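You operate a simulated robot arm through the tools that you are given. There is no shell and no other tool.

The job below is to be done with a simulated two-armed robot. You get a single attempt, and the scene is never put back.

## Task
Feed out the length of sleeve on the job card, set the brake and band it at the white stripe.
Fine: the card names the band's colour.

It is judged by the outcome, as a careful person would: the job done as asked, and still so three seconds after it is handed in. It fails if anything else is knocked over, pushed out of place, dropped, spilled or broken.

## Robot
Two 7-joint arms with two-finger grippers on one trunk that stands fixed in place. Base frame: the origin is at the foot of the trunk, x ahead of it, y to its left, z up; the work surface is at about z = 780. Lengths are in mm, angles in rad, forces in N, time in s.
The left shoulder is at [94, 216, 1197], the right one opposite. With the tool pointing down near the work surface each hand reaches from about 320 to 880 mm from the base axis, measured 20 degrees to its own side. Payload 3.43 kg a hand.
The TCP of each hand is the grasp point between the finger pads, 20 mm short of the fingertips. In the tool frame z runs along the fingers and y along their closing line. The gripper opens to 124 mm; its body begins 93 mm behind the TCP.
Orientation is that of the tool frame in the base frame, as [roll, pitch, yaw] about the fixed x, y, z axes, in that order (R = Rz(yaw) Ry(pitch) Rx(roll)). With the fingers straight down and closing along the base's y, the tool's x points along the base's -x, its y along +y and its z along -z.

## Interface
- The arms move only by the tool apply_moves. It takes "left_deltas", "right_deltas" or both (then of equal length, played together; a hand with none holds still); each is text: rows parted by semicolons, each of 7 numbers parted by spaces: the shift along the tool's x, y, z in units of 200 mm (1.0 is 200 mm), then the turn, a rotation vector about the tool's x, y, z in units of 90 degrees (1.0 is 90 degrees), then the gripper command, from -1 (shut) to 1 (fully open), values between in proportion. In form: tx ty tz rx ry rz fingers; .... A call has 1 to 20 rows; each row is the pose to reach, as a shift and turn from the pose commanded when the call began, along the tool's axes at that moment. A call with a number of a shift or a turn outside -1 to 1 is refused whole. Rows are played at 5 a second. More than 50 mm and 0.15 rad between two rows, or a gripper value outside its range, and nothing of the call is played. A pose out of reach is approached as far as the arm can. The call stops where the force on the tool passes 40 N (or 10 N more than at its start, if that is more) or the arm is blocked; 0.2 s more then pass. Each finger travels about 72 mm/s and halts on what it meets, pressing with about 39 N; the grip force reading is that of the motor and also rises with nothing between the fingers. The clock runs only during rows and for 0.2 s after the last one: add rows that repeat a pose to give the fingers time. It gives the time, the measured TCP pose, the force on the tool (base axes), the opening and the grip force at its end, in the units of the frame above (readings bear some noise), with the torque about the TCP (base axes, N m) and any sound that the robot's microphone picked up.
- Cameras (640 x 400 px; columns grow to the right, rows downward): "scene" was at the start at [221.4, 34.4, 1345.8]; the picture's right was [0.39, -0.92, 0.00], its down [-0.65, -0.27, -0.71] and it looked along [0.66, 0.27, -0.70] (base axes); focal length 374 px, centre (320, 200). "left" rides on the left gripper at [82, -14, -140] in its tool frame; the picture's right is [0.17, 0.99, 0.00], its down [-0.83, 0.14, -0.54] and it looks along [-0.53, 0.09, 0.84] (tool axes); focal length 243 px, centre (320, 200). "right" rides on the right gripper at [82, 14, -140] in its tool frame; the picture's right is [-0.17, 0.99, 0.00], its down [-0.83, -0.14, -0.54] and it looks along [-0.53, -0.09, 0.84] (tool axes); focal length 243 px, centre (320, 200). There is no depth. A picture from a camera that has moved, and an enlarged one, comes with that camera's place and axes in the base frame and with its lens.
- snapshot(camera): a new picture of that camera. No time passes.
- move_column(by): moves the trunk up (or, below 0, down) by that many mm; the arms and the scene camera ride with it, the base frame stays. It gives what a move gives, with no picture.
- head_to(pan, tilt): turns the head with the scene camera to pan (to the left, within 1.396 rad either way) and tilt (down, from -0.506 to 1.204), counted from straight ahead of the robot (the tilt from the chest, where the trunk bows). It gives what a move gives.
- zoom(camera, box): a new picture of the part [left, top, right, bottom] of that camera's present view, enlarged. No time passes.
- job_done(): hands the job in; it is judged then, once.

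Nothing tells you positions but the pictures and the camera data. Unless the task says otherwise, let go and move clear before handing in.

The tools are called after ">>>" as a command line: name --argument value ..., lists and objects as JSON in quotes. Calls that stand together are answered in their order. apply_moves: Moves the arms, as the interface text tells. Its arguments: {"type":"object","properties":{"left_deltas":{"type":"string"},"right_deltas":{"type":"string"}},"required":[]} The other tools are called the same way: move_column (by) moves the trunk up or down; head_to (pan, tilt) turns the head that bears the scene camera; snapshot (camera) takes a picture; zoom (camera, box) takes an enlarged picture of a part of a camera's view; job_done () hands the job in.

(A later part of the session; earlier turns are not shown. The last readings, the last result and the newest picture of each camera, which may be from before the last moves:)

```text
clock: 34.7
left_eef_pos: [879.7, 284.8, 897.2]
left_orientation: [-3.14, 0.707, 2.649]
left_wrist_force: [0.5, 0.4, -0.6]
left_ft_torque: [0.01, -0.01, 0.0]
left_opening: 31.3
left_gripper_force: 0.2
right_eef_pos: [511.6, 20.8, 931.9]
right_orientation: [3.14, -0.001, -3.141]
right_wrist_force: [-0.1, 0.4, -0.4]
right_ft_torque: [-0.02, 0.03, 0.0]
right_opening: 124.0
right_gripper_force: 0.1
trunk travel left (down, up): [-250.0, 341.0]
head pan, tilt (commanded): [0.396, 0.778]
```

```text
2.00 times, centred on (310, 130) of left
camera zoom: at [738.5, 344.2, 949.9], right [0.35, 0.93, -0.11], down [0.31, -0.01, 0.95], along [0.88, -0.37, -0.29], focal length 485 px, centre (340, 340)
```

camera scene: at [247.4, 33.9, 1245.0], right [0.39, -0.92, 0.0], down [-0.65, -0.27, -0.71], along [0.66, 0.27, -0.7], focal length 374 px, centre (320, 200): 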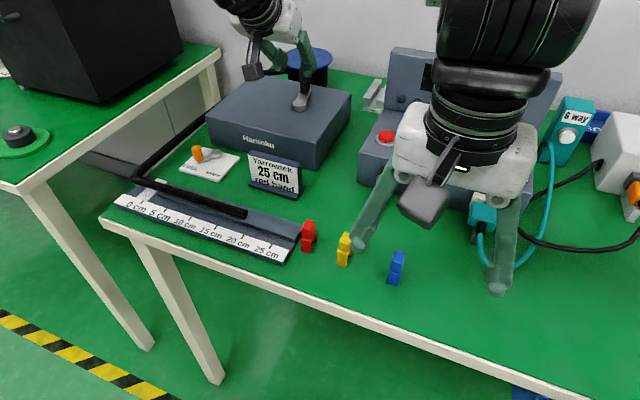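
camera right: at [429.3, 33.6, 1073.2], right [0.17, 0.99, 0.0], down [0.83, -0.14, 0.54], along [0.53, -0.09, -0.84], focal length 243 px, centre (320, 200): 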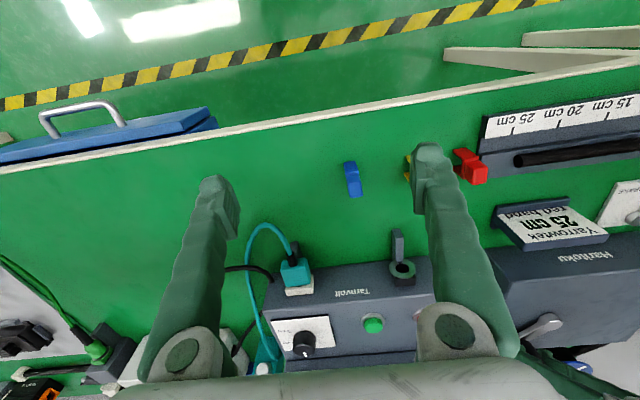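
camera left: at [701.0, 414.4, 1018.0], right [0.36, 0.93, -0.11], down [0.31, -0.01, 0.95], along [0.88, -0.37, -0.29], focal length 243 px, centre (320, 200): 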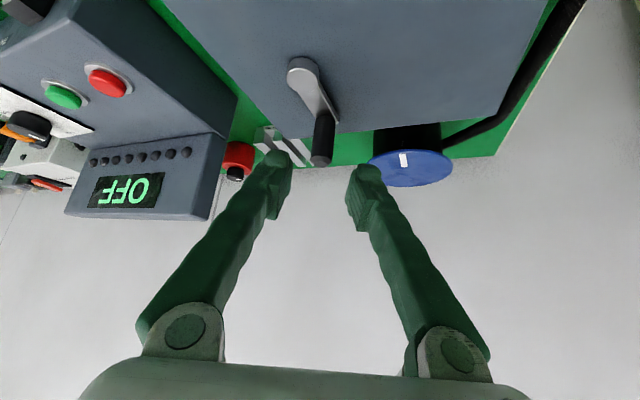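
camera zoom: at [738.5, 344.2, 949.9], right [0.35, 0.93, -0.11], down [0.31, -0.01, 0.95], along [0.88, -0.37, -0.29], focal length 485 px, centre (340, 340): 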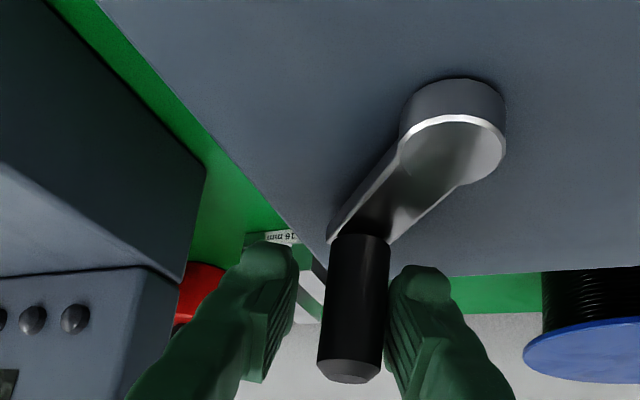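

The sleeve end now reads 25.0–25.1 cm in both cameras. I'll open slightly, back out of the handle and undo the yaw, then head to the brake.

>>> apply_moves --left_deltas "0 0 0 0 0 0 -0.4; 0 0 -0.12 0 0 0 -0.35; 0 0 -0.25 0 0 0 -0.35; 0 0 -0.38 0 0 0 -0.35; 0 0 -0.5 0 0 0 -0.35; 0.043 0.02 -0.554 -0.051 0 -0.0596 -0.35; 0.087 0.04 -0.607 -0.102 0 -0.119 -0.35; 0.13 0.06 -0.661 -0.153 0 -0.179 -0.35; 0.1737 0.0797 -0.7145 -0.2037 0 -0.2384 -0.35; 0.1737 0.0797 -0.7145 -0.2037 0 -0.2384 -0.35"

>>> zoom --camera "right" --box '[450, 95, 570, 195]'

>>> snapshot --camera "scene"

```text
clock: 36.9
left_eef_pos: [780.5, 356.5, 984.7]
left_orientation: [3.141, 0.709, -3.138]
left_wrist_force: [-0.1, 0.4, 0.1]
left_ft_torque: [-0.02, 0.01, 0.0]
left_opening: 40.4
left_gripper_force: 0.1
right_eef_pos: [512.8, 20.2, 931.5]
right_orientation: [-3.14, 0.0, 3.141]
right_wrist_force: [-0.3, 0.2, 0.0]
right_ft_torque: [0.0, -0.03, 0.02]
right_opening: 123.7
right_gripper_force: 0.0
trunk travel left (down, up): [-250.0, 341.0]
head pan, tilt (commanded): [0.396, 0.778]
```

```text
4.00 times, centred on (510, 145) of right
camera zoom: at [429.4, 33.8, 1073.1], right [0.17, 0.99, 0.0], down [0.83, -0.14, 0.54], along [0.53, -0.09, -0.84], focal length 970 px, centre (-440, 420)
```

zoom: 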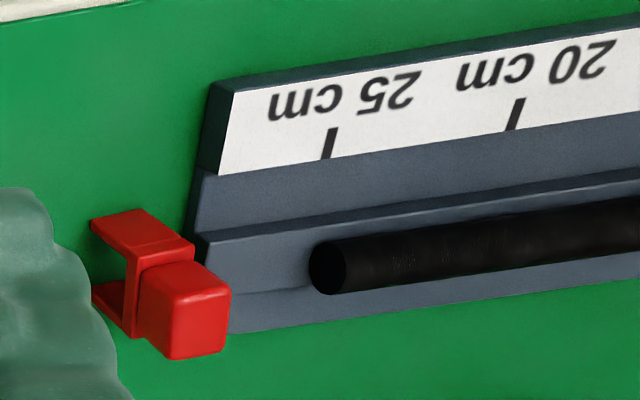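

```text
taken
camera scene: at [248.6, 34.6, 1244.6], right [0.39, -0.92, 0.0], down [-0.65, -0.27, -0.71], along [0.66, 0.27, -0.7], focal length 374 px, centre (320, 200)
```

scene: 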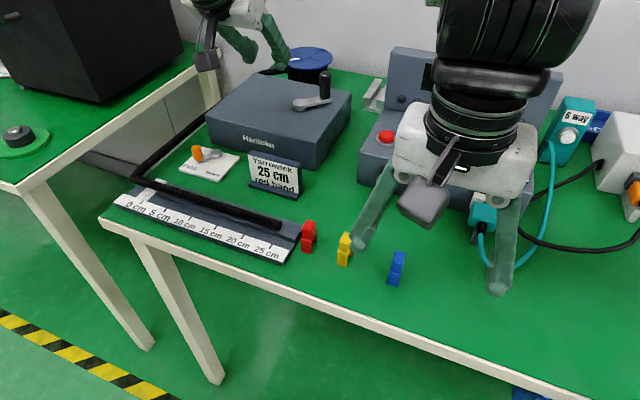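

The sleeve stayed at 25 cm. Now I bring the left hand upright over the brake pin at its FREE position.

>>> apply_moves --left_deltas "0.1185 0.0921 -0.03 0 0.0752 0 -0.38; 0.237 0.1842 -0.04 0 0.1505 0 -0.42; 0.3555 0.2763 -0.03 0 0.2257 0 -0.42; 0.474 0.3684 0 0 0.301 0 -0.42; 0.5925 0.4605 0.04 0 0.3762 0 -0.42; 0.711 0.5525 0.08 0 0.4514 0 -0.42; 0.711 0.5525 0.08 0 0.4514 0 -0.42"

>>> snapshot --camera "left"

>>> zoom --camera "scene" --box '[140, 80, 300, 200]'

```text
clock: 38.5
left_eef_pos: [683.5, 464.2, 880.4]
left_orientation: [3.141, -0.003, 3.141]
left_wrist_force: [-0.5, -0.7, -0.3]
left_ft_torque: [0.02, 0.02, -0.03]
left_opening: 35.8
left_gripper_force: 0.1
right_eef_pos: [510.7, 20.9, 931.6]
right_orientation: [-3.14, 0.001, -3.141]
right_wrist_force: [0.6, -0.6, -0.3]
right_ft_torque: [-0.03, 0.0, -0.03]
right_opening: 124.1
right_gripper_force: 0.1
trunk travel left (down, up): [-250.0, 341.0]
head pan, tilt (commanded): [0.396, 0.778]
```

```text
taken
camera left: at [602.9, 449.6, 1020.4], right [-0.17, 0.99, 0.0], down [0.83, 0.14, 0.54], along [0.53, 0.09, -0.84], focal length 243 px, centre (320, 200)
```

left: 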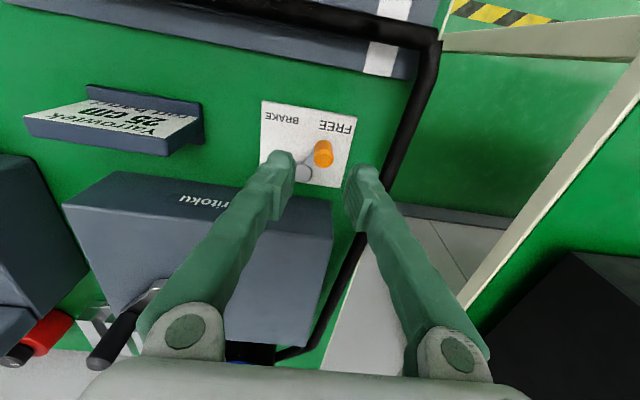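

```text
3.33 times, centred on (220, 140) of scene
camera zoom: at [247.6, 34.1, 1244.9], right [0.39, -0.92, 0.0], down [-0.65, -0.27, -0.71], along [0.66, 0.27, -0.7], focal length 1248 px, centre (653, 400)
```

zoom: 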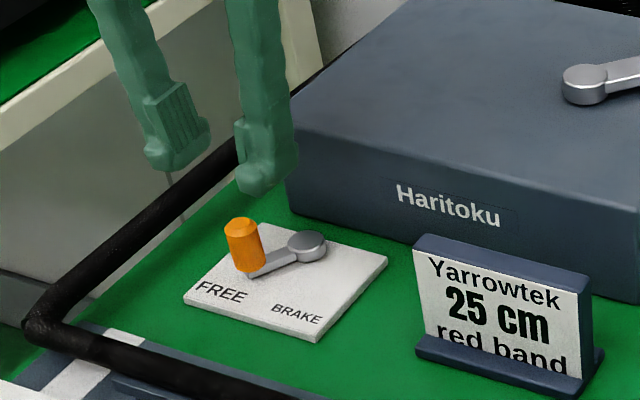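

The pin is between the fingers at the FREE side. Lowering around it and pushing it to BRAKE (−y).

>>> apply_moves --left_deltas "0 0 0.15 0 0 0 -0.42; 0 0 0.29 0 0 0 -0.42; 0 0 0.29 0 0 0 -0.42; 0 -0.04 0.29 0 0 0 -0.42; 0.01 -0.08 0.29 0 0 0 -0.42; 0.015 -0.12 0.29 0 0 0 -0.42; 0.015 -0.16 0.29 0 0 0 -0.42; 0.01 -0.19 0.29 0 0 0 -0.42; 0 -0.22 0.29 0 0 0 -0.42; 0 -0.22 0.29 0 0 0 -0.42"

>>> snapshot --camera "left"

>>> zoom --camera "scene" --box '[140, 80, 300, 200]'

```text
clock: 40.7
left_eef_pos: [682.9, 421.5, 820.6]
left_orientation: [-3.141, -0.002, -3.14]
left_wrist_force: [-0.3, 4.2, 0.6]
left_ft_torque: [0.08, 0.0, 0.01]
left_opening: 38.4
left_gripper_force: 1.7
right_eef_pos: [512.5, 21.3, 931.2]
right_orientation: [3.141, 0.0, 3.141]
right_wrist_force: [-0.7, 0.7, -0.8]
right_ft_torque: [0.01, 0.0, 0.01]
right_opening: 124.2
right_gripper_force: 0.1
trunk travel left (down, up): [-250.0, 341.0]
head pan, tilt (commanded): [0.396, 0.778]
```

```text
taken
camera left: at [602.6, 407.6, 959.9], right [-0.17, 0.99, 0.0], down [0.83, 0.14, 0.54], along [0.53, 0.09, -0.84], focal length 243 px, centre (320, 200)
```

left: 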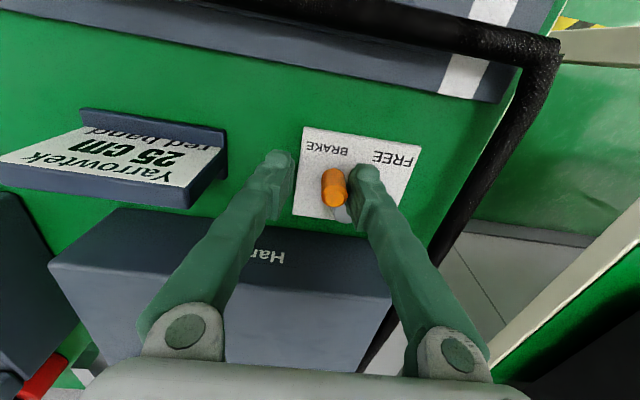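

```text
3.33 times, centred on (220, 140) of scene
camera zoom: at [248.2, 34.7, 1244.7], right [0.39, -0.92, 0.0], down [-0.65, -0.27, -0.71], along [0.66, 0.27, -0.7], focal length 1248 px, centre (653, 400)
```

zoom: 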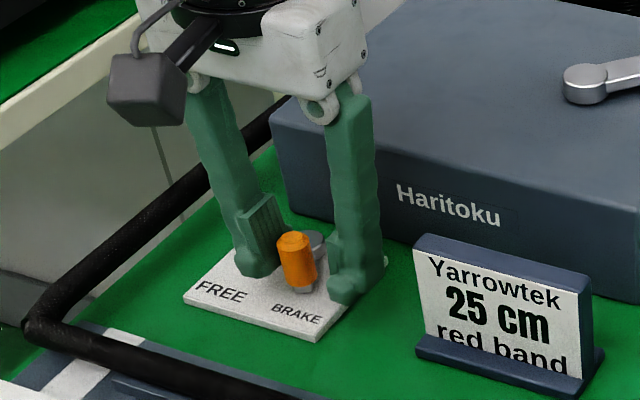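

The lever has met its stop on the BRAKE side, with a light reaction. One more small nudge to seat it, then I'll back off and rise.

>>> apply_moves --left_deltas "0 -0.02 0 0 0 0 -0.42; 0 -0.02 0 0 0 0 -0.42; 0 0.03 0 0 0 0 -0.42; 0 0.045 0 0 0 0 -0.42; 0 0.045 -0.15 0 0 0 -0.42; 0 0.045 -0.35 0 0 0 -0.42; 0 0.045 -0.55 0 0 0 -0.42; 0 0.045 -0.7 0 0 0 -0.42; 0 0.045 -0.7 0 0 0 -0.42"

>>> snapshot --camera "left"

>>> zoom --camera "scene" --box '[140, 80, 300, 200]'

>>> zoom --camera "right" --box '[450, 95, 570, 195]'

>>> zoom --camera "scene" --box '[285, 200, 365, 270]'

>>> zoom --camera "scene" --box '[100, 165, 200, 235]'

```text
clock: 42.7
left_eef_pos: [680.3, 430.1, 960.1]
left_orientation: [-3.139, 0.005, -3.139]
left_wrist_force: [0.1, 0.7, -0.2]
left_ft_torque: [0.04, 0.02, 0.0]
left_opening: 36.1
left_gripper_force: 0.0
right_eef_pos: [512.2, 21.7, 931.7]
right_orientation: [-3.141, 0.0, 3.141]
right_wrist_force: [0.1, 0.3, 0.3]
right_ft_torque: [0.03, 0.05, -0.02]
right_opening: 123.8
right_gripper_force: 0.1
trunk travel left (down, up): [-250.0, 341.0]
head pan, tilt (commanded): [0.396, 0.778]
```

```text
taken
camera left: at [599.8, 415.8, 1098.8], right [-0.17, 0.99, 0.0], down [0.83, 0.14, 0.54], along [0.53, 0.09, -0.84], focal length 243 px, centre (320, 200)
```

left: 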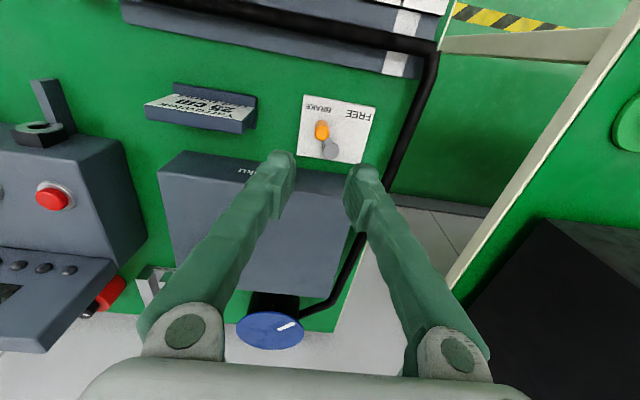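

```text
3.33 times, centred on (220, 140) of scene
camera zoom: at [248.7, 34.5, 1244.6], right [0.39, -0.92, 0.0], down [-0.65, -0.27, -0.71], along [0.66, 0.27, -0.7], focal length 1248 px, centre (653, 400)
```

zoom: 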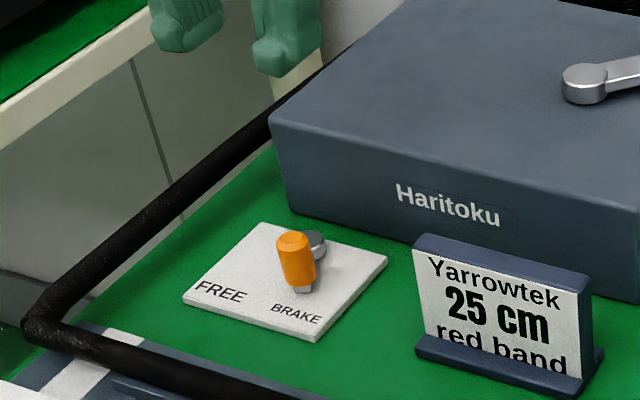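

```text
4.00 times, centred on (510, 145) of right
camera zoom: at [429.5, 33.7, 1073.0], right [0.17, 0.99, 0.0], down [0.83, -0.14, 0.54], along [0.53, -0.09, -0.84], focal length 970 px, centre (-440, 420)
```

zoom: 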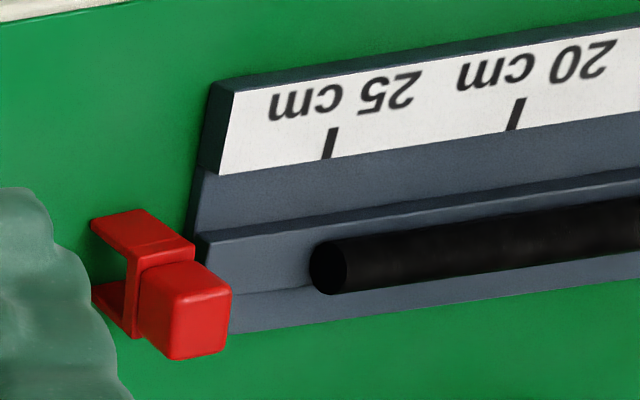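

```text
5.71 times, centred on (325, 235) of scene
camera zoom: at [248.7, 34.5, 1244.6], right [0.39, -0.92, 0.0], down [-0.65, -0.27, -0.71], along [0.66, 0.27, -0.7], focal length 2140 px, centre (291, 0)
```

zoom: 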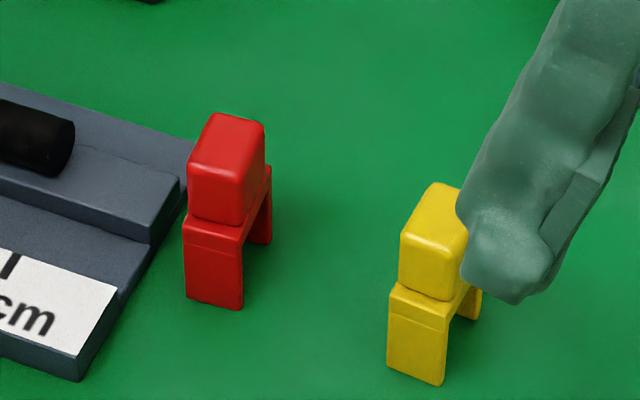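

```text
5.71 times, centred on (150, 200) of scene
camera zoom: at [248.7, 34.5, 1244.6], right [0.39, -0.92, 0.0], down [-0.65, -0.27, -0.71], along [0.66, 0.27, -0.7], focal length 2140 px, centre (1291, 200)
```

zoom: 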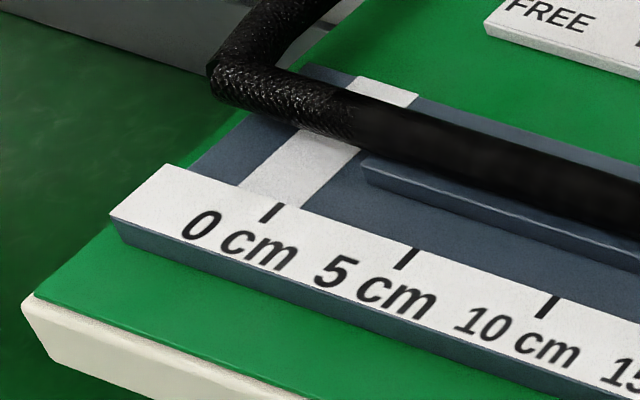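

The brake lever is on BRAKE and the sleeve still reads 25 cm. The red band stands near (585, 193) with its top at z≈825, and its block is about 20 mm (x) by 15 mm (y). I'll move the right arm out of the way and turn the left hand 90°, so its fingers close along x, across the sleeve.

>>> apply_moves --left_deltas "0.02 -0.05 0 0 0 0.09 -0.3; 0.05 -0.1 0 0 0 0.18 -0.3; 0.08 -0.16 0 0 0 0.27 -0.3; 0.11 -0.22 0.02 0 0 0.36 -0.3; 0.14 -0.28 0.03 0 0 0.45 -0.3; 0.17 -0.34 0.04 0 0 0.54 -0.3; 0.2 -0.4 0.05 0 0 0.63 -0.3; 0.23 -0.46 0.06 0 0 0.72 -0.3; 0.26 -0.52 0.07 0 0 0.81 -0.3; 0.28 -0.58 0.08 0 0 0.9 -0.3; 0.3 -0.65 0.1 0 0 1 -0.3; 0.3 -0.65 0.1 0 0 1 -0.3" --right_deltas "0 0 -0.2 0 0 0 1; 0 0 -0.4 0 0 0 1; 0 -0.05 -0.5 0 0 0 1; 0 -0.15 -0.5 0 0 0 1; 0 -0.3 -0.5 0 0 0 1; 0 -0.45 -0.5 0 0 0 1; 0 -0.6 -0.5 0 0 0 1; 0 -0.6 -0.5 0 0 0 1; 0 -0.6 -0.5 0 0 0 1; 0 -0.6 -0.5 0 0 0 1; 0 -0.6 -0.5 0 0 0 1; 0 -0.6 -0.5 0 0 0 1"

>>> snapshot --camera "left"

>>> snapshot --camera "scene"

>>> snapshot --camera "right"

```text
refused: row 11 steps farther than a row can; nothing moved
```

```text
taken
camera left: at [599.8, 415.8, 1098.8], right [-0.17, 0.99, 0.0], down [0.83, 0.14, 0.54], along [0.53, 0.09, -0.84], focal length 243 px, centre (320, 200)
```

left: 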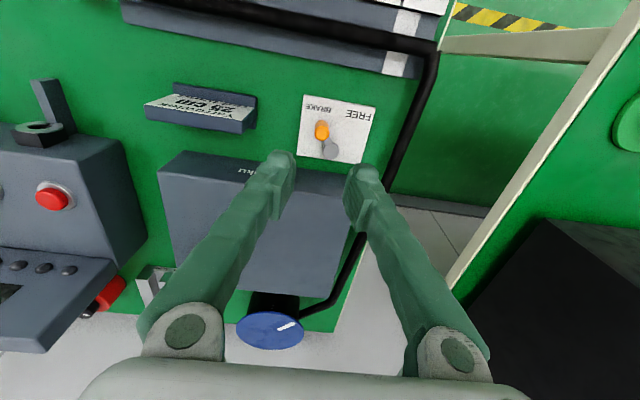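

```text
taken
camera scene: at [248.7, 34.5, 1244.6], right [0.39, -0.92, 0.0], down [-0.65, -0.27, -0.71], along [0.66, 0.27, -0.7], focal length 374 px, centre (320, 200)
```

scene: 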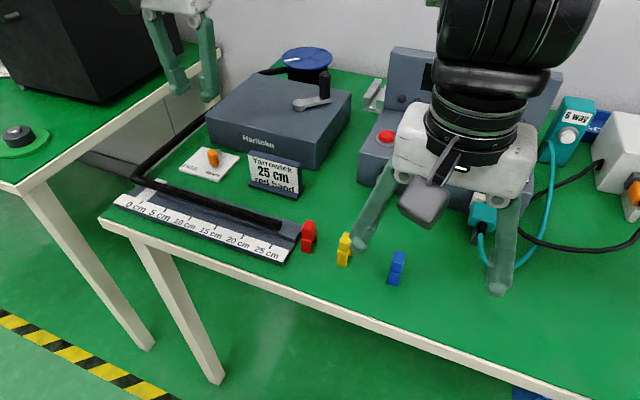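

```text
taken
camera right: at [429.5, 33.7, 1073.0], right [0.17, 0.99, 0.0], down [0.83, -0.14, 0.54], along [0.53, -0.09, -0.84], focal length 243 px, centre (320, 200)
```

right: 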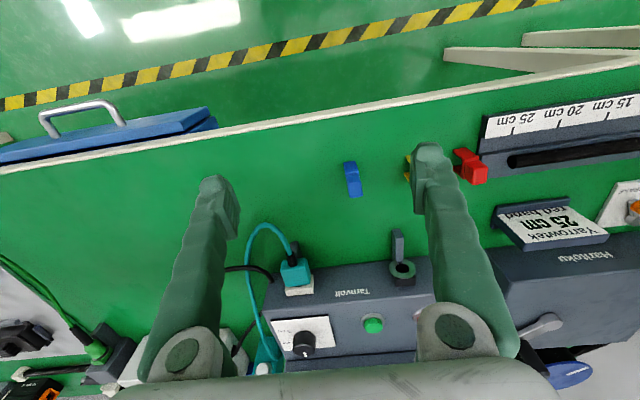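

One row turned slightly too far and the call was refused, so nothing moved. I'll send it again with finer turns.

>>> apply_moves --left_deltas "0.02 -0.05 0 0 0 0.0834 -0.3; 0.05 -0.1 0 0 0 0.1667 -0.3; 0.075 -0.16 0 0 0 0.25 -0.3; 0.1 -0.21 0.02 0 0 0.3334 -0.3; 0.125 -0.27 0.03 0 0 0.4167 -0.3; 0.15 -0.32 0.04 0 0 0.5 -0.3; 0.175 -0.38 0.05 0 0 0.5834 -0.3; 0.2 -0.43 0.06 0 0 0.6667 -0.3; 0.225 -0.49 0.07 0 0 0.75 -0.3; 0.25 -0.54 0.08 0 0 0.8334 -0.3; 0.275 -0.6 0.09 0 0 0.9167 -0.3; 0.3 -0.65 0.1 0 0 1 -0.3; 0.3 -0.65 0.1 0 0 1 -0.3" --right_deltas "0 0 -0.2 0 0 0 1; 0 0 -0.4 0 0 0 1; 0 -0.05 -0.5 0 0 0 1; 0 -0.15 -0.5 0 0 0 1; 0 -0.3 -0.5 0 0 0 1; 0 -0.45 -0.5 0 0 0 1; 0 -0.6 -0.5 0 0 0 1; 0 -0.6 -0.5 0 0 0 1; 0 -0.6 -0.5 0 0 0 1; 0 -0.6 -0.5 0 0 0 1; 0 -0.6 -0.5 0 0 0 1; 0 -0.6 -0.5 0 0 0 1; 0 -0.6 -0.5 0 0 0 1"

>>> snapshot --camera "left"

>>> snapshot --camera "scene"

>>> snapshot --camera "right"

```text
clock: 45.5
left_eef_pos: [624.4, 299.5, 941.8]
left_orientation: [-3.141, 0.0, 1.57]
left_wrist_force: [0.8, -0.5, -0.3]
left_ft_torque: [-0.03, 0.03, 0.03]
left_opening: 43.5
left_gripper_force: 0.0
right_eef_pos: [476.4, -88.2, 1011.6]
right_orientation: [3.141, 0.002, 3.139]
right_wrist_force: [-0.5, -0.5, 0.2]
right_ft_torque: [-0.03, -0.02, 0.01]
right_opening: 124.3
right_gripper_force: 0.0
right hand out of reach, approached as far as the arm can: row 2, 3, 4, 5, 6, 7, 8, 9, 10, 11, 12, 13
trunk travel left (down, up): [-250.0, 341.0]
head pan, tilt (commanded): [0.396, 0.778]
```

```text
taken
camera left: at [611.3, 381.8, 1081.0], right [0.99, 0.17, 0.0], down [0.14, -0.83, 0.54], along [0.09, -0.53, -0.84], focal length 243 px, centre (320, 200)
```

left: 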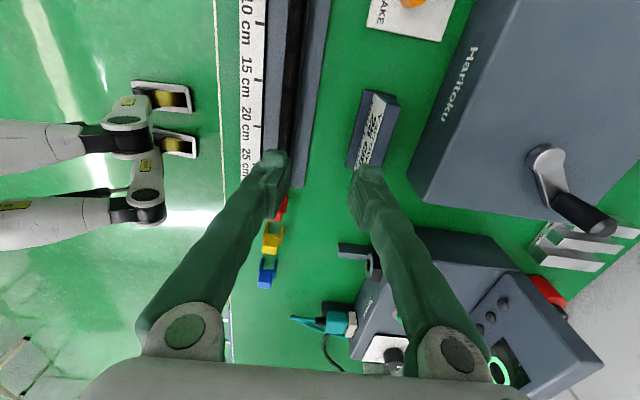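

```text
taken
camera scene: at [248.4, 34.5, 1244.7], right [0.39, -0.92, 0.0], down [-0.65, -0.27, -0.71], along [0.66, 0.27, -0.7], focal length 374 px, centre (320, 200)
```

scene: 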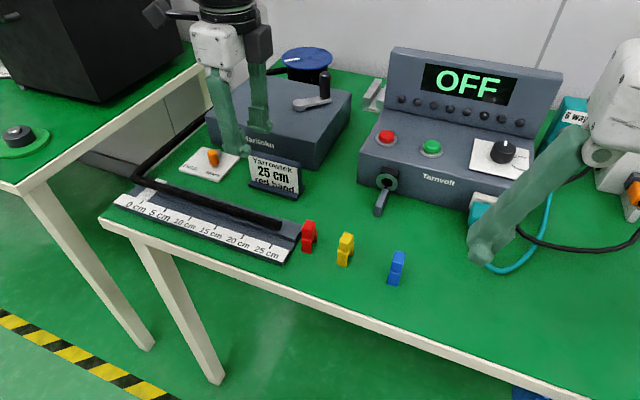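

```text
taken
camera right: at [393.1, -74.8, 1153.5], right [0.17, 0.99, 0.0], down [0.83, -0.14, 0.54], along [0.53, -0.09, -0.84], focal length 243 px, centre (320, 200)
```

right: 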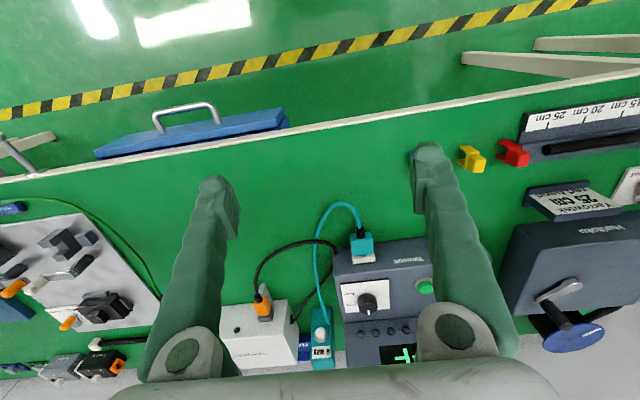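

The left hand is turned and the right arm is clear. I'll measure the red band closely from this view and the scene.

>>> zoom --camera "scene" --box '[285, 205, 365, 275]'

>>> zoom --camera "right" --box '[450, 110, 570, 190]'

>>> zoom --camera "left" --box '[240, 180, 340, 300]'

```text
5.71 times, centred on (325, 240) of scene
camera zoom: at [248.4, 34.5, 1244.7], right [0.39, -0.92, 0.0], down [-0.65, -0.27, -0.71], along [0.66, 0.27, -0.7], focal length 2140 px, centre (291, -29)
```

zoom: 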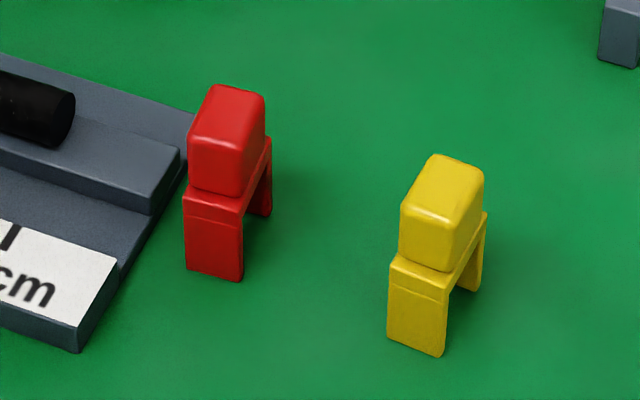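

```text
5.00 times, centred on (510, 150) of right
camera zoom: at [393.1, -74.8, 1153.5], right [0.17, 0.99, 0.0], down [0.83, -0.14, 0.54], along [0.53, -0.09, -0.84], focal length 1213 px, centre (-630, 450)
```

zoom: 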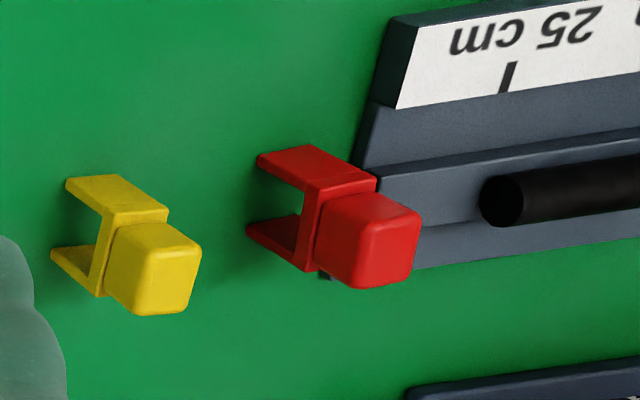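

```text
3.33 times, centred on (290, 240) of left
camera zoom: at [611.3, 381.8, 1081.0], right [0.99, 0.17, 0.0], down [0.14, -0.83, 0.54], along [0.09, -0.53, -0.84], focal length 809 px, centre (420, 67)
```

zoom: 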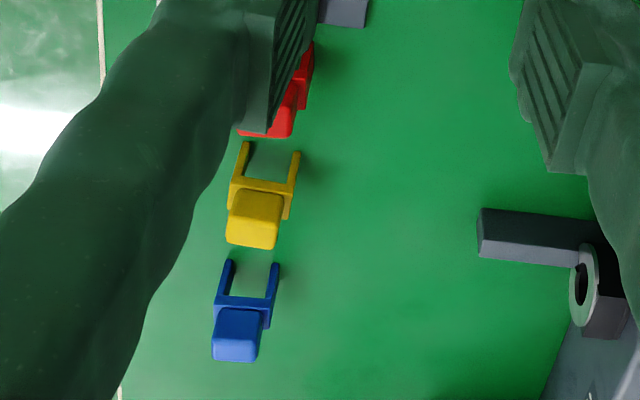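

Now the band's shape is clear: a 20×15 mm block on a 28 mm wide inverted U with a gap of about 19 mm, and the sleeve is about 16 mm across. I'll move the hand above the red band, then check the alignment.

>>> apply_moves --left_deltas "-0.1 -0.04 0.06 0 0 0 -0.3; -0.25 -0.09 0.12 0 0 0 -0.3; -0.4 -0.14 0.2 0 0 0 -0.3; -0.53 -0.195 0.28 0 0 0 -0.3; -0.53 -0.195 0.36 0 0 0 -0.3; -0.53 -0.195 0.36 0 0 0 -0.3"

>>> snapshot --camera "left"

>>> zoom --camera "scene" --box '[260, 170, 380, 270]'

>>> zoom --camera "right" --box '[420, 80, 620, 220]'

```text
clock: 46.9
left_eef_pos: [579.5, 236.9, 881.6]
left_orientation: [3.139, 0.002, 1.572]
left_wrist_force: [0.6, -0.3, 0.3]
left_ft_torque: [0.04, 0.02, -0.01]
left_opening: 43.1
left_gripper_force: 0.1
left hand out of reach, approached as far as the arm can: row 2, 3, 4, 5, 6
right_eef_pos: [477.1, -87.6, 1011.4]
right_orientation: [3.14, 0.002, 3.141]
right_wrist_force: [0.1, 0.6, -0.2]
right_ft_torque: [-0.01, 0.02, -0.01]
right_opening: 124.3
right_gripper_force: 0.0
trunk travel left (down, up): [-250.0, 341.0]
head pan, tilt (commanded): [0.396, 0.778]
```

```text
taken
camera left: at [566.6, 319.8, 1021.7], right [0.99, 0.17, 0.0], down [0.14, -0.83, 0.54], along [0.09, -0.54, -0.84], focal length 243 px, centre (320, 200)
```

left: 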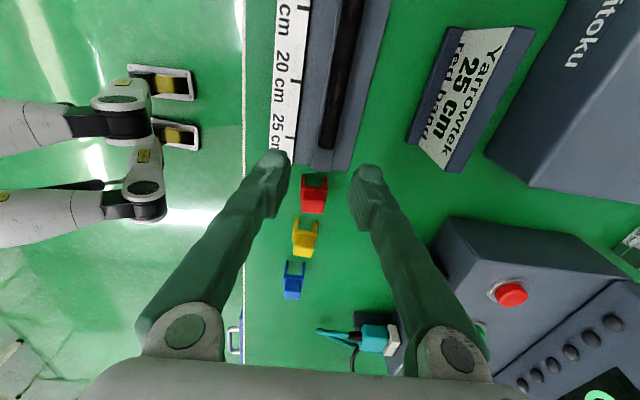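

```text
4.00 times, centred on (320, 220) of scene
camera zoom: at [248.1, 34.2, 1244.8], right [0.39, -0.92, 0.0], down [-0.65, -0.27, -0.71], along [0.66, 0.27, -0.7], focal length 1498 px, centre (320, 120)
```

zoom: 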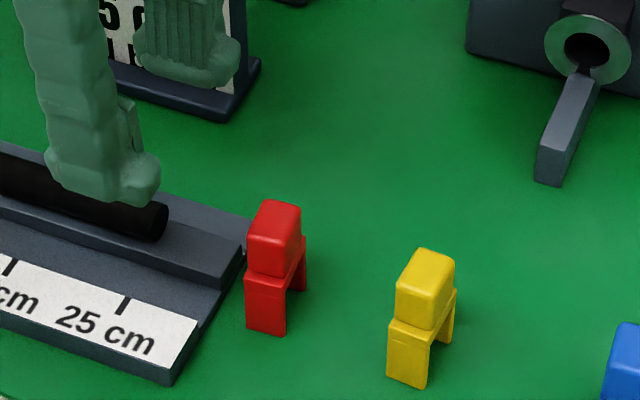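

```text
2.86 times, centred on (520, 150) of right
camera zoom: at [392.9, -75.0, 1153.6], right [0.17, 0.99, 0.0], down [0.83, -0.14, 0.54], along [0.53, -0.09, -0.84], focal length 693 px, centre (-251, 343)
```

zoom: 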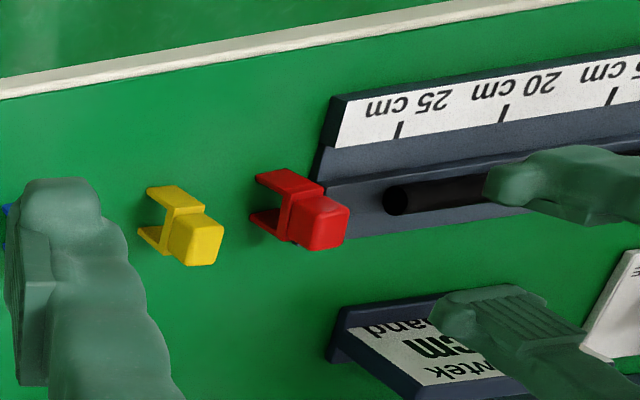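

At this wrist turn and trunk height the hand can't reach y=193, and it stopped at y=237. I'll raise the trunk back up and try again.

>>> move_column --by 100

>>> apply_moves --left_deltas "-0.08 0.01 0.05 0 0 0 -0.3; -0.16 0.02 0.1 0 0 0 -0.3; -0.217 0.03 0.2 0 0 0 -0.3; -0.217 0.03 0.2 0 0 0 -0.3"

>>> snapshot --camera "left"

>>> snapshot --camera "scene"

```text
clock: 48.3
left_eef_pos: [575.6, 237.5, 1017.0]
left_orientation: [3.062, 0.005, 1.571]
left_wrist_force: [0.7, -0.4, -0.7]
left_ft_torque: [0.02, 0.07, 0.0]
left_opening: 43.3
left_gripper_force: 0.0
right_eef_pos: [464.3, -88.6, 1134.7]
right_orientation: [3.139, 0.077, 3.139]
right_wrist_force: [0.0, 0.2, 0.1]
right_ft_torque: [0.0, 0.01, 0.01]
right_opening: 124.1
right_gripper_force: 0.1
trunk travel left (down, up): [-350.0, 241.0]
head pan, tilt (commanded): [0.396, 0.778]
```

```text
clock: 49.3
left_eef_pos: [574.7, 230.1, 985.4]
left_orientation: [3.056, 0.007, 1.574]
left_wrist_force: [-0.8, -0.3, -0.3]
left_ft_torque: [-0.03, -0.01, -0.02]
left_opening: 43.7
left_gripper_force: 0.1
left hand out of reach, approached as far as the arm can: row 1, 2, 3, 4
right_eef_pos: [463.8, -88.3, 1133.5]
right_orientation: [3.14, 0.074, 3.138]
right_wrist_force: [-0.4, 0.3, 0.2]
right_ft_torque: [0.0, -0.02, 0.01]
right_opening: 124.1
right_gripper_force: 0.1
trunk travel left (down, up): [-350.0, 241.0]
head pan, tilt (commanded): [0.396, 0.778]
```

```text
taken
camera left: at [550.5, 312.6, 1122.0], right [0.98, 0.17, 0.08], down [0.1, -0.83, 0.55], along [0.16, -0.54, -0.83], focal length 243 px, centre (320, 200)
```

left: 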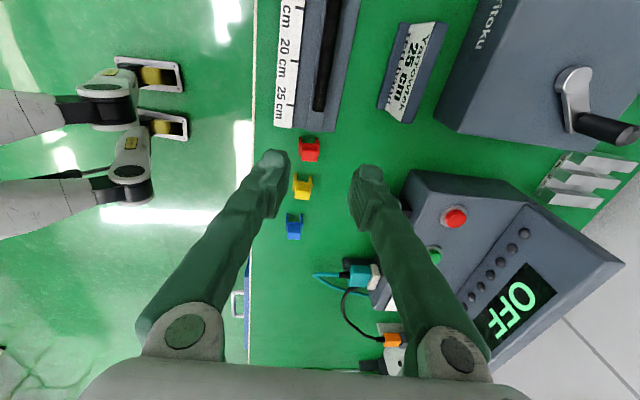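

```text
taken
camera scene: at [220.9, 34.2, 1345.9], right [0.39, -0.92, 0.0], down [-0.65, -0.27, -0.71], along [0.66, 0.27, -0.7], focal length 374 px, centre (320, 200)
```

scene: 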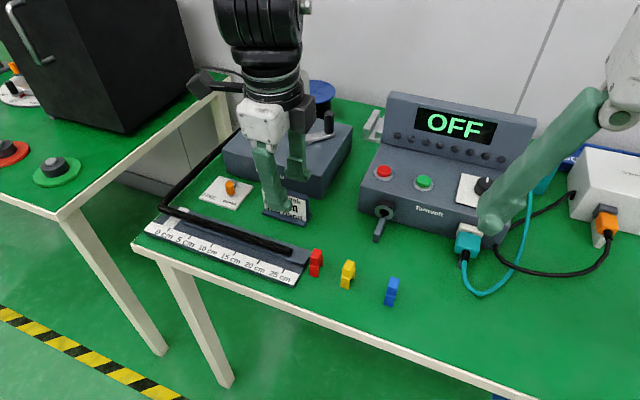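

Raising the trunk left the hand slightly tilted, because the arm was at its limit. I'll go lower, where there is more wrist range, and straighten the tool.

>>> apply_moves --left_deltas "0.02 -0.01 0.12 0.0136 0 0 -0.3; 0.02 -0.02 0.25 0.0272 0 0 -0.3; 0.02 -0.03 0.37 0.0408 0 0 -0.3; 0.02 -0.043 0.498 0.0544 0 0 -0.3; 0.02 -0.043 0.498 0.0544 0 0 -0.3"

>>> snapshot --camera "left"

```text
clock: 50.5
left_eef_pos: [571.9, 235.3, 884.2]
left_orientation: [-3.139, 0.01, 1.571]
left_wrist_force: [-0.6, 0.4, 0.2]
left_ft_torque: [-0.02, -0.02, 0.0]
left_opening: 43.6
left_gripper_force: 0.0
right_eef_pos: [463.3, -88.6, 1134.2]
right_orientation: [3.141, 0.075, 3.138]
right_wrist_force: [0.5, -0.3, 0.2]
right_ft_torque: [0.0, 0.02, 0.03]
right_opening: 124.0
right_gripper_force: 0.0
trunk travel left (down, up): [-350.0, 241.0]
head pan, tilt (commanded): [0.396, 0.778]
```

```text
taken
camera left: at [559.7, 318.3, 1023.5], right [0.99, 0.17, 0.0], down [0.14, -0.83, 0.55], along [0.09, -0.54, -0.84], focal length 243 px, centre (320, 200)
```

left: 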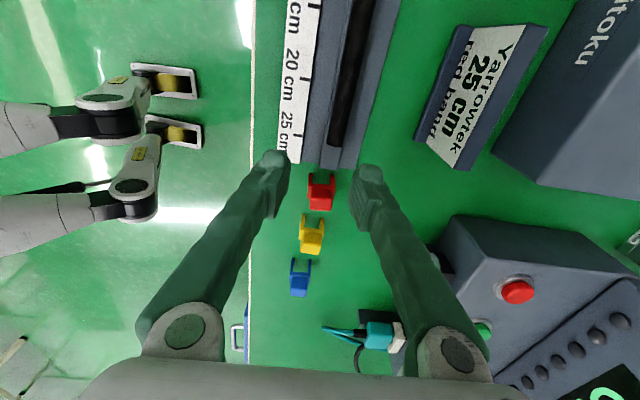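

The tool is straight again and within range at this height. Now moving over the red band at y≈193.

>>> apply_moves --left_deltas "-0.07 0.02 0.01 0 0 0 -0.3; -0.14 0.045 0.02 0 0 0 -0.3; -0.209 0.068 0.045 0 0 0 -0.3; -0.209 0.068 0.045 0 0 0 -0.3"

>>> snapshot --camera "left"

>>> zoom --camera "scene" --box '[260, 170, 380, 300]'

>>> snapshot --camera "right"

```text
clock: 51.5
left_eef_pos: [567.9, 232.7, 880.5]
left_orientation: [-3.139, 0.008, 1.57]
left_wrist_force: [0.5, 0.0, -0.6]
left_ft_torque: [-0.03, -0.03, 0.05]
left_opening: 43.5
left_gripper_force: 0.1
left hand out of reach, approached as far as the arm can: row 1, 2, 3, 4
right_eef_pos: [463.7, -87.3, 1134.0]
right_orientation: [3.14, 0.075, 3.139]
right_wrist_force: [0.5, -0.6, 0.1]
right_ft_torque: [0.0, -0.01, 0.01]
right_opening: 124.0
right_gripper_force: 0.0
trunk travel left (down, up): [-350.0, 241.0]
head pan, tilt (commanded): [0.396, 0.778]
```

```text
taken
camera left: at [555.9, 316.3, 1020.8], right [0.99, 0.17, 0.0], down [0.14, -0.83, 0.55], along [0.09, -0.54, -0.84], focal length 243 px, centre (320, 200)
```

left: 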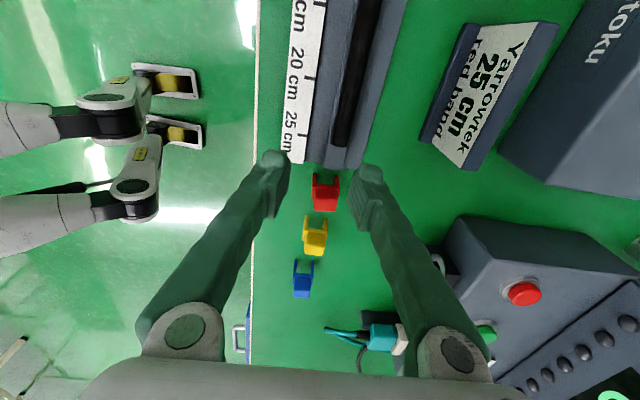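

```text
3.08 times, centred on (320, 235) of scene
camera zoom: at [221.3, 34.3, 1345.8], right [0.39, -0.92, 0.0], down [-0.65, -0.27, -0.71], along [0.66, 0.27, -0.7], focal length 1152 px, centre (320, 92)
```

zoom: 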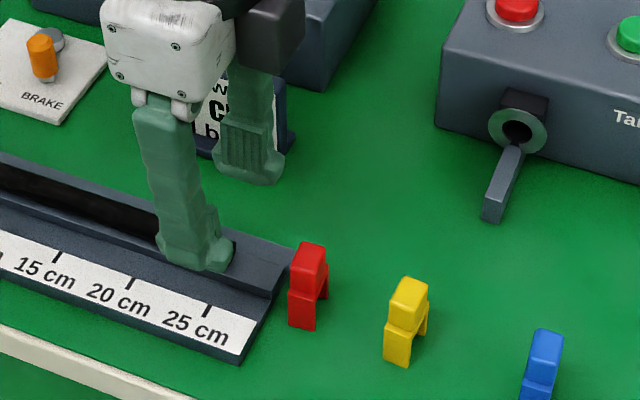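

```text
taken
camera right: at [371.2, -74.9, 1269.2], right [0.17, 0.99, 0.01], down [0.79, -0.14, 0.6], along [0.59, -0.09, -0.8], focal length 243 px, centre (320, 200)
```

right: 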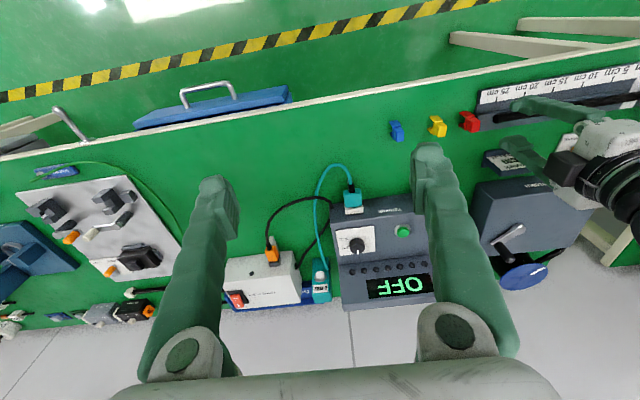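

The −y limit stays with this wrist turn, so I'll go back to the neutral heading, closing along y, which should reach the band. I checked that gripping the top block this way leaves the fingertips about 6 mm above the sleeve at placement. Turning back while moving over the band.

>>> apply_moves --left_deltas "0.01 0 -0.03 0 0 -0.0834 -0.3; 0.01 0 -0.05 0 0 -0.1667 -0.3; 0.01 0 -0.05 0 0 -0.25 -0.35; 0.01 0 -0.05 0 0 -0.3334 -0.35; 0.01 0 -0.05 0 0 -0.4167 -0.4; 0.01 0 -0.05 0 0 -0.5 -0.4; 0 0.015 -0.05 0 0 -0.5834 -0.4; -0.04 0.03 -0.05 0 0 -0.6667 -0.45; -0.08 0.045 -0.05 0 0 -0.75 -0.45; -0.12 0.06 -0.05 0 0 -0.8334 -0.45; -0.16 0.075 -0.05 0 0 -0.9167 -0.45; -0.196 0.088 -0.05 0 0 -1 -0.45; -0.196 0.088 -0.05 0 0 -1 -0.45"

>>> snapshot --camera "left"

>>> zoom --camera "scene" --box '[260, 170, 380, 300]'

```text
clock: 54.3
left_eef_pos: [565.7, 233.2, 892.6]
left_orientation: [-3.135, -0.001, -3.139]
left_wrist_force: [-0.4, 0.4, 0.2]
left_ft_torque: [-0.01, -0.01, 0.01]
left_opening: 34.3
left_gripper_force: 0.1
left hand out of reach, approached as far as the arm can: row 8, 9, 10, 11, 12, 13
right_eef_pos: [465.0, -88.5, 1134.0]
right_orientation: [3.14, 0.076, 3.137]
right_wrist_force: [0.3, -0.2, 0.1]
right_ft_torque: [0.02, 0.0, 0.0]
right_opening: 123.8
right_gripper_force: 0.1
trunk travel left (down, up): [-350.0, 241.0]
head pan, tilt (commanded): [0.396, 0.778]
```

```text
taken
camera left: at [485.9, 219.4, 1032.3], right [-0.17, 0.99, -0.01], down [0.83, 0.15, 0.54], along [0.53, 0.08, -0.84], focal length 243 px, centre (320, 200)
```

left: 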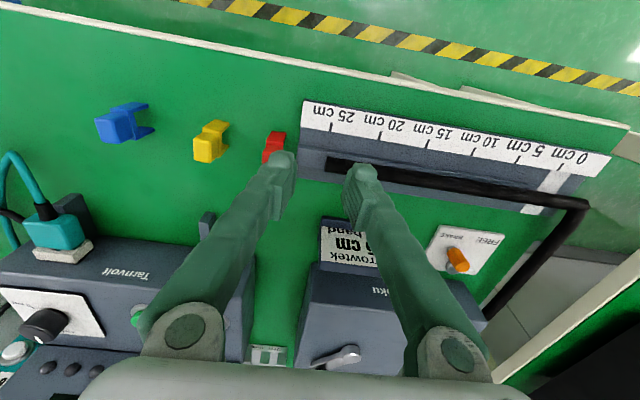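

```text
3.08 times, centred on (320, 235) of scene
camera zoom: at [221.4, 34.4, 1345.8], right [0.39, -0.92, 0.0], down [-0.65, -0.27, -0.71], along [0.66, 0.27, -0.7], focal length 1152 px, centre (320, 92)
```

zoom: 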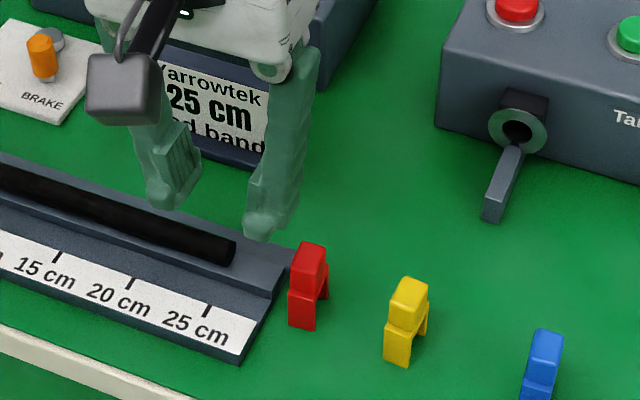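

Even at the neutral heading the arm stays stuck near y=233, so its posture seems to have drifted against a joint limit. I'll go back out to the home-like region to let the posture recover, then come in from there.

>>> apply_moves --left_deltas "0.02 0.05 -0.15 0 0 0 -0.45; 0.05 0.15 -0.3 0 0 0 -0.45; 0.08 0.3 -0.42 0 0 0 -0.45; 0.12 0.45 -0.52 0 0 0 -0.45; 0.16 0.6 -0.6 0 0 0 -0.45; 0.2 0.75 -0.68 0 0 0 -0.45; 0.24 0.88 -0.74 0 0 0 -0.45; 0.27 0.98 -0.757 0 0 0 -0.45; 0.27 0.98 -0.757 0 0 0 -0.45"

>>> snapshot --camera "scene"

```text
clock: 56.3
left_eef_pos: [514.6, 427.3, 1043.2]
left_orientation: [-3.136, -0.005, -3.141]
left_wrist_force: [-0.4, 0.5, -0.3]
left_ft_torque: [0.02, 0.0, -0.01]
left_opening: 34.3
left_gripper_force: 0.0
right_eef_pos: [465.7, -87.4, 1134.9]
right_orientation: [3.141, 0.075, 3.138]
right_wrist_force: [0.8, -0.2, 0.6]
right_ft_torque: [0.02, -0.03, 0.01]
right_opening: 124.0
right_gripper_force: 0.0
trunk travel left (down, up): [-350.0, 241.0]
head pan, tilt (commanded): [0.396, 0.778]
```

```text
taken
camera scene: at [221.6, 33.9, 1345.8], right [0.39, -0.92, 0.0], down [-0.65, -0.27, -0.71], along [0.66, 0.27, -0.7], focal length 374 px, centre (320, 200)
```

scene: 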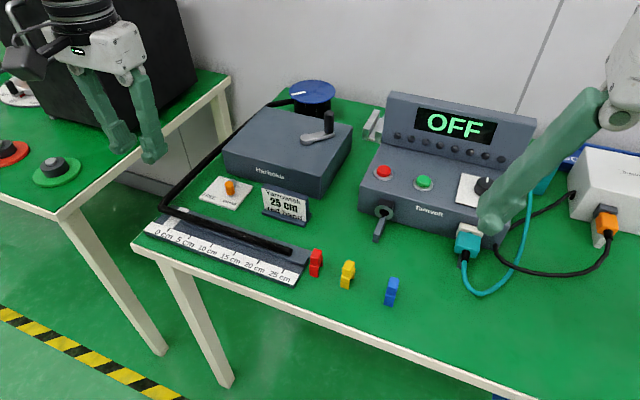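

The hand is back near home. Coming in from here at a greater height toward the band.

>>> apply_moves --left_deltas "-0.02 -0.16 0.03 0 0 0 -0.45; -0.045 -0.32 0.06 0 0 0 -0.45; -0.07 -0.48 0.1 0 0 0 -0.45; -0.09 -0.64 0.14 0 0 0 -0.45; -0.11 -0.8 0.18 0 0 0 -0.45; -0.13 -0.95 0.215 0 0 0 -0.45; -0.13 -0.95 0.215 0 0 0 -0.45"

>>> apply_moves --left_deltas "-0.05 -0.08 0.1 0 0 0 -0.45; -0.1 -0.16 0.2 0 0 0 -0.45; -0.15 -0.22 0.3 0 0 0 -0.45; -0.2 -0.22 0.4 0 0 0 -0.45; -0.2 -0.22 0.4 0 0 0 -0.45"

```text
clock: 57.9
left_eef_pos: [540.8, 237.9, 1002.4]
left_orientation: [-3.137, -0.004, -3.14]
left_wrist_force: [-0.1, -0.1, -0.7]
left_ft_torque: [0.02, -0.04, 0.0]
left_opening: 33.9
left_gripper_force: 0.0
right_eef_pos: [464.0, -87.5, 1134.5]
right_orientation: [3.141, 0.078, 3.137]
right_wrist_force: [0.8, 0.6, -0.4]
right_ft_torque: [0.01, -0.01, 0.04]
right_opening: 123.9
right_gripper_force: 0.1
trunk travel left (down, up): [-350.0, 241.0]
head pan, tilt (commanded): [0.396, 0.778]
```

```text
clock: 59.1
left_eef_pos: [566.1, 235.5, 931.3]
left_orientation: [-3.135, -0.004, -3.141]
left_wrist_force: [1.0, 0.0, -0.1]
left_ft_torque: [0.01, -0.01, 0.02]
left_opening: 34.1
left_gripper_force: 0.0
left hand out of reach, approached as far as the arm can: row 1, 2, 3, 4, 5
right_eef_pos: [463.4, -89.2, 1134.4]
right_orientation: [3.141, 0.075, 3.138]
right_wrist_force: [0.1, 0.6, -0.2]
right_ft_torque: [0.01, -0.02, -0.01]
right_opening: 123.9
right_gripper_force: 0.1
trunk travel left (down, up): [-350.0, 241.0]
head pan, tilt (commanded): [0.396, 0.778]
```

The left wrist seems bounded at about 22° of bearing, whatever the height or heading. But if I tilt the tool so the fingers point inward (−y), the wrist stays further out. First I back off and turn the hand 90° again so it closes along x, then I'll add the inward tilt.

>>> apply_moves --left_deltas "-0.01 0.03 -0.02 0 0 0.0834 -0.3; -0.02 0.06 -0.04 0 0 0.1667 -0.3; -0.03 0.09 -0.06 0 0 0.25 -0.3; -0.04 0.12 -0.08 0 0 0.3334 -0.3; -0.05 0.15 -0.095 0 0 0.4167 -0.3; -0.06 0.18 -0.095 0 0 0.5 -0.3; -0.07 0.21 -0.095 0 0 0.5834 -0.3; -0.08 0.24 -0.095 0 0 0.6667 -0.3; -0.095 0.275 -0.095 0 0 0.75 -0.3; -0.095 0.275 -0.095 0 0 0.8334 -0.3; -0.095 0.275 -0.095 0 0 0.9167 -0.3; -0.095 0.275 -0.095 0 0 1 -0.3; -0.095 0.275 -0.095 0 0 1 -0.3"

>>> apply_moves --left_deltas "-0.02 0 0.01 0 -0.08 0 -0.3; -0.04 0 0.02 0 -0.16 0 -0.3; -0.06 0 0.03 0 -0.24 0 -0.3; -0.08 0 0.04 0 -0.3183 0 -0.3; -0.08 0 0.04 0 -0.3183 0 -0.3"

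>>> snapshot --camera "left"

>>> snapshot --camera "scene"

```text
clock: 61.9
left_eef_pos: [584.6, 290.6, 946.8]
left_orientation: [-3.138, 0.005, 1.571]
left_wrist_force: [0.4, -0.1, -0.1]
left_ft_torque: [0.01, 0.02, -0.01]
left_opening: 43.2
left_gripper_force: 0.2
right_eef_pos: [465.1, -88.3, 1133.9]
right_orientation: [3.14, 0.076, 3.138]
right_wrist_force: [0.0, -0.4, 0.3]
right_ft_torque: [0.01, 0.0, -0.04]
right_opening: 124.1
right_gripper_force: 0.0
trunk travel left (down, up): [-350.0, 241.0]
head pan, tilt (commanded): [0.396, 0.778]
```

```text
clock: 63.1
left_eef_pos: [584.5, 274.6, 939.2]
left_orientation: [-3.137, 0.506, 1.572]
left_wrist_force: [-0.1, 0.7, 0.5]
left_ft_torque: [0.01, 0.03, 0.0]
left_opening: 43.4
left_gripper_force: 0.0
right_eef_pos: [464.3, -88.6, 1133.9]
right_orientation: [3.141, 0.076, 3.138]
right_wrist_force: [0.0, -0.2, 0.5]
right_ft_torque: [0.04, 0.03, 0.01]
right_opening: 124.1
right_gripper_force: 0.1
trunk travel left (down, up): [-350.0, 241.0]
head pan, tilt (commanded): [0.396, 0.778]
```

```text
taken
camera left: at [572.5, 412.9, 1021.8], right [0.99, 0.15, -0.08], down [0.14, -0.47, 0.87], along [0.09, -0.87, -0.48], focal length 243 px, centre (320, 200)
```

left: 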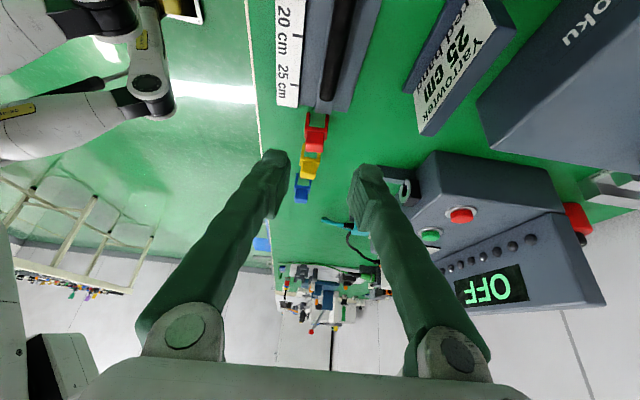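

```text
taken
camera scene: at [221.5, 33.5, 1345.8], right [0.39, -0.92, 0.0], down [-0.65, -0.27, -0.71], along [0.66, 0.28, -0.7], focal length 374 px, centre (320, 200)
```

scene: 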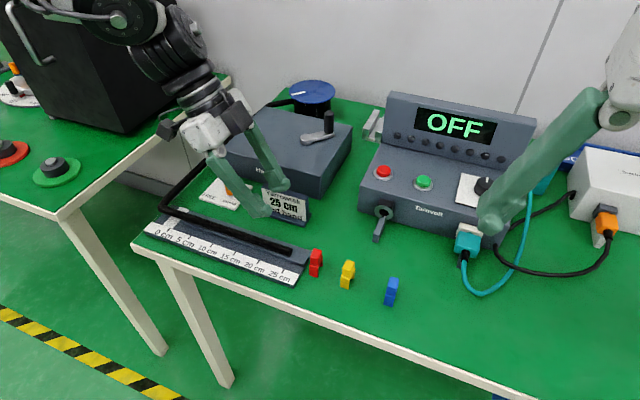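

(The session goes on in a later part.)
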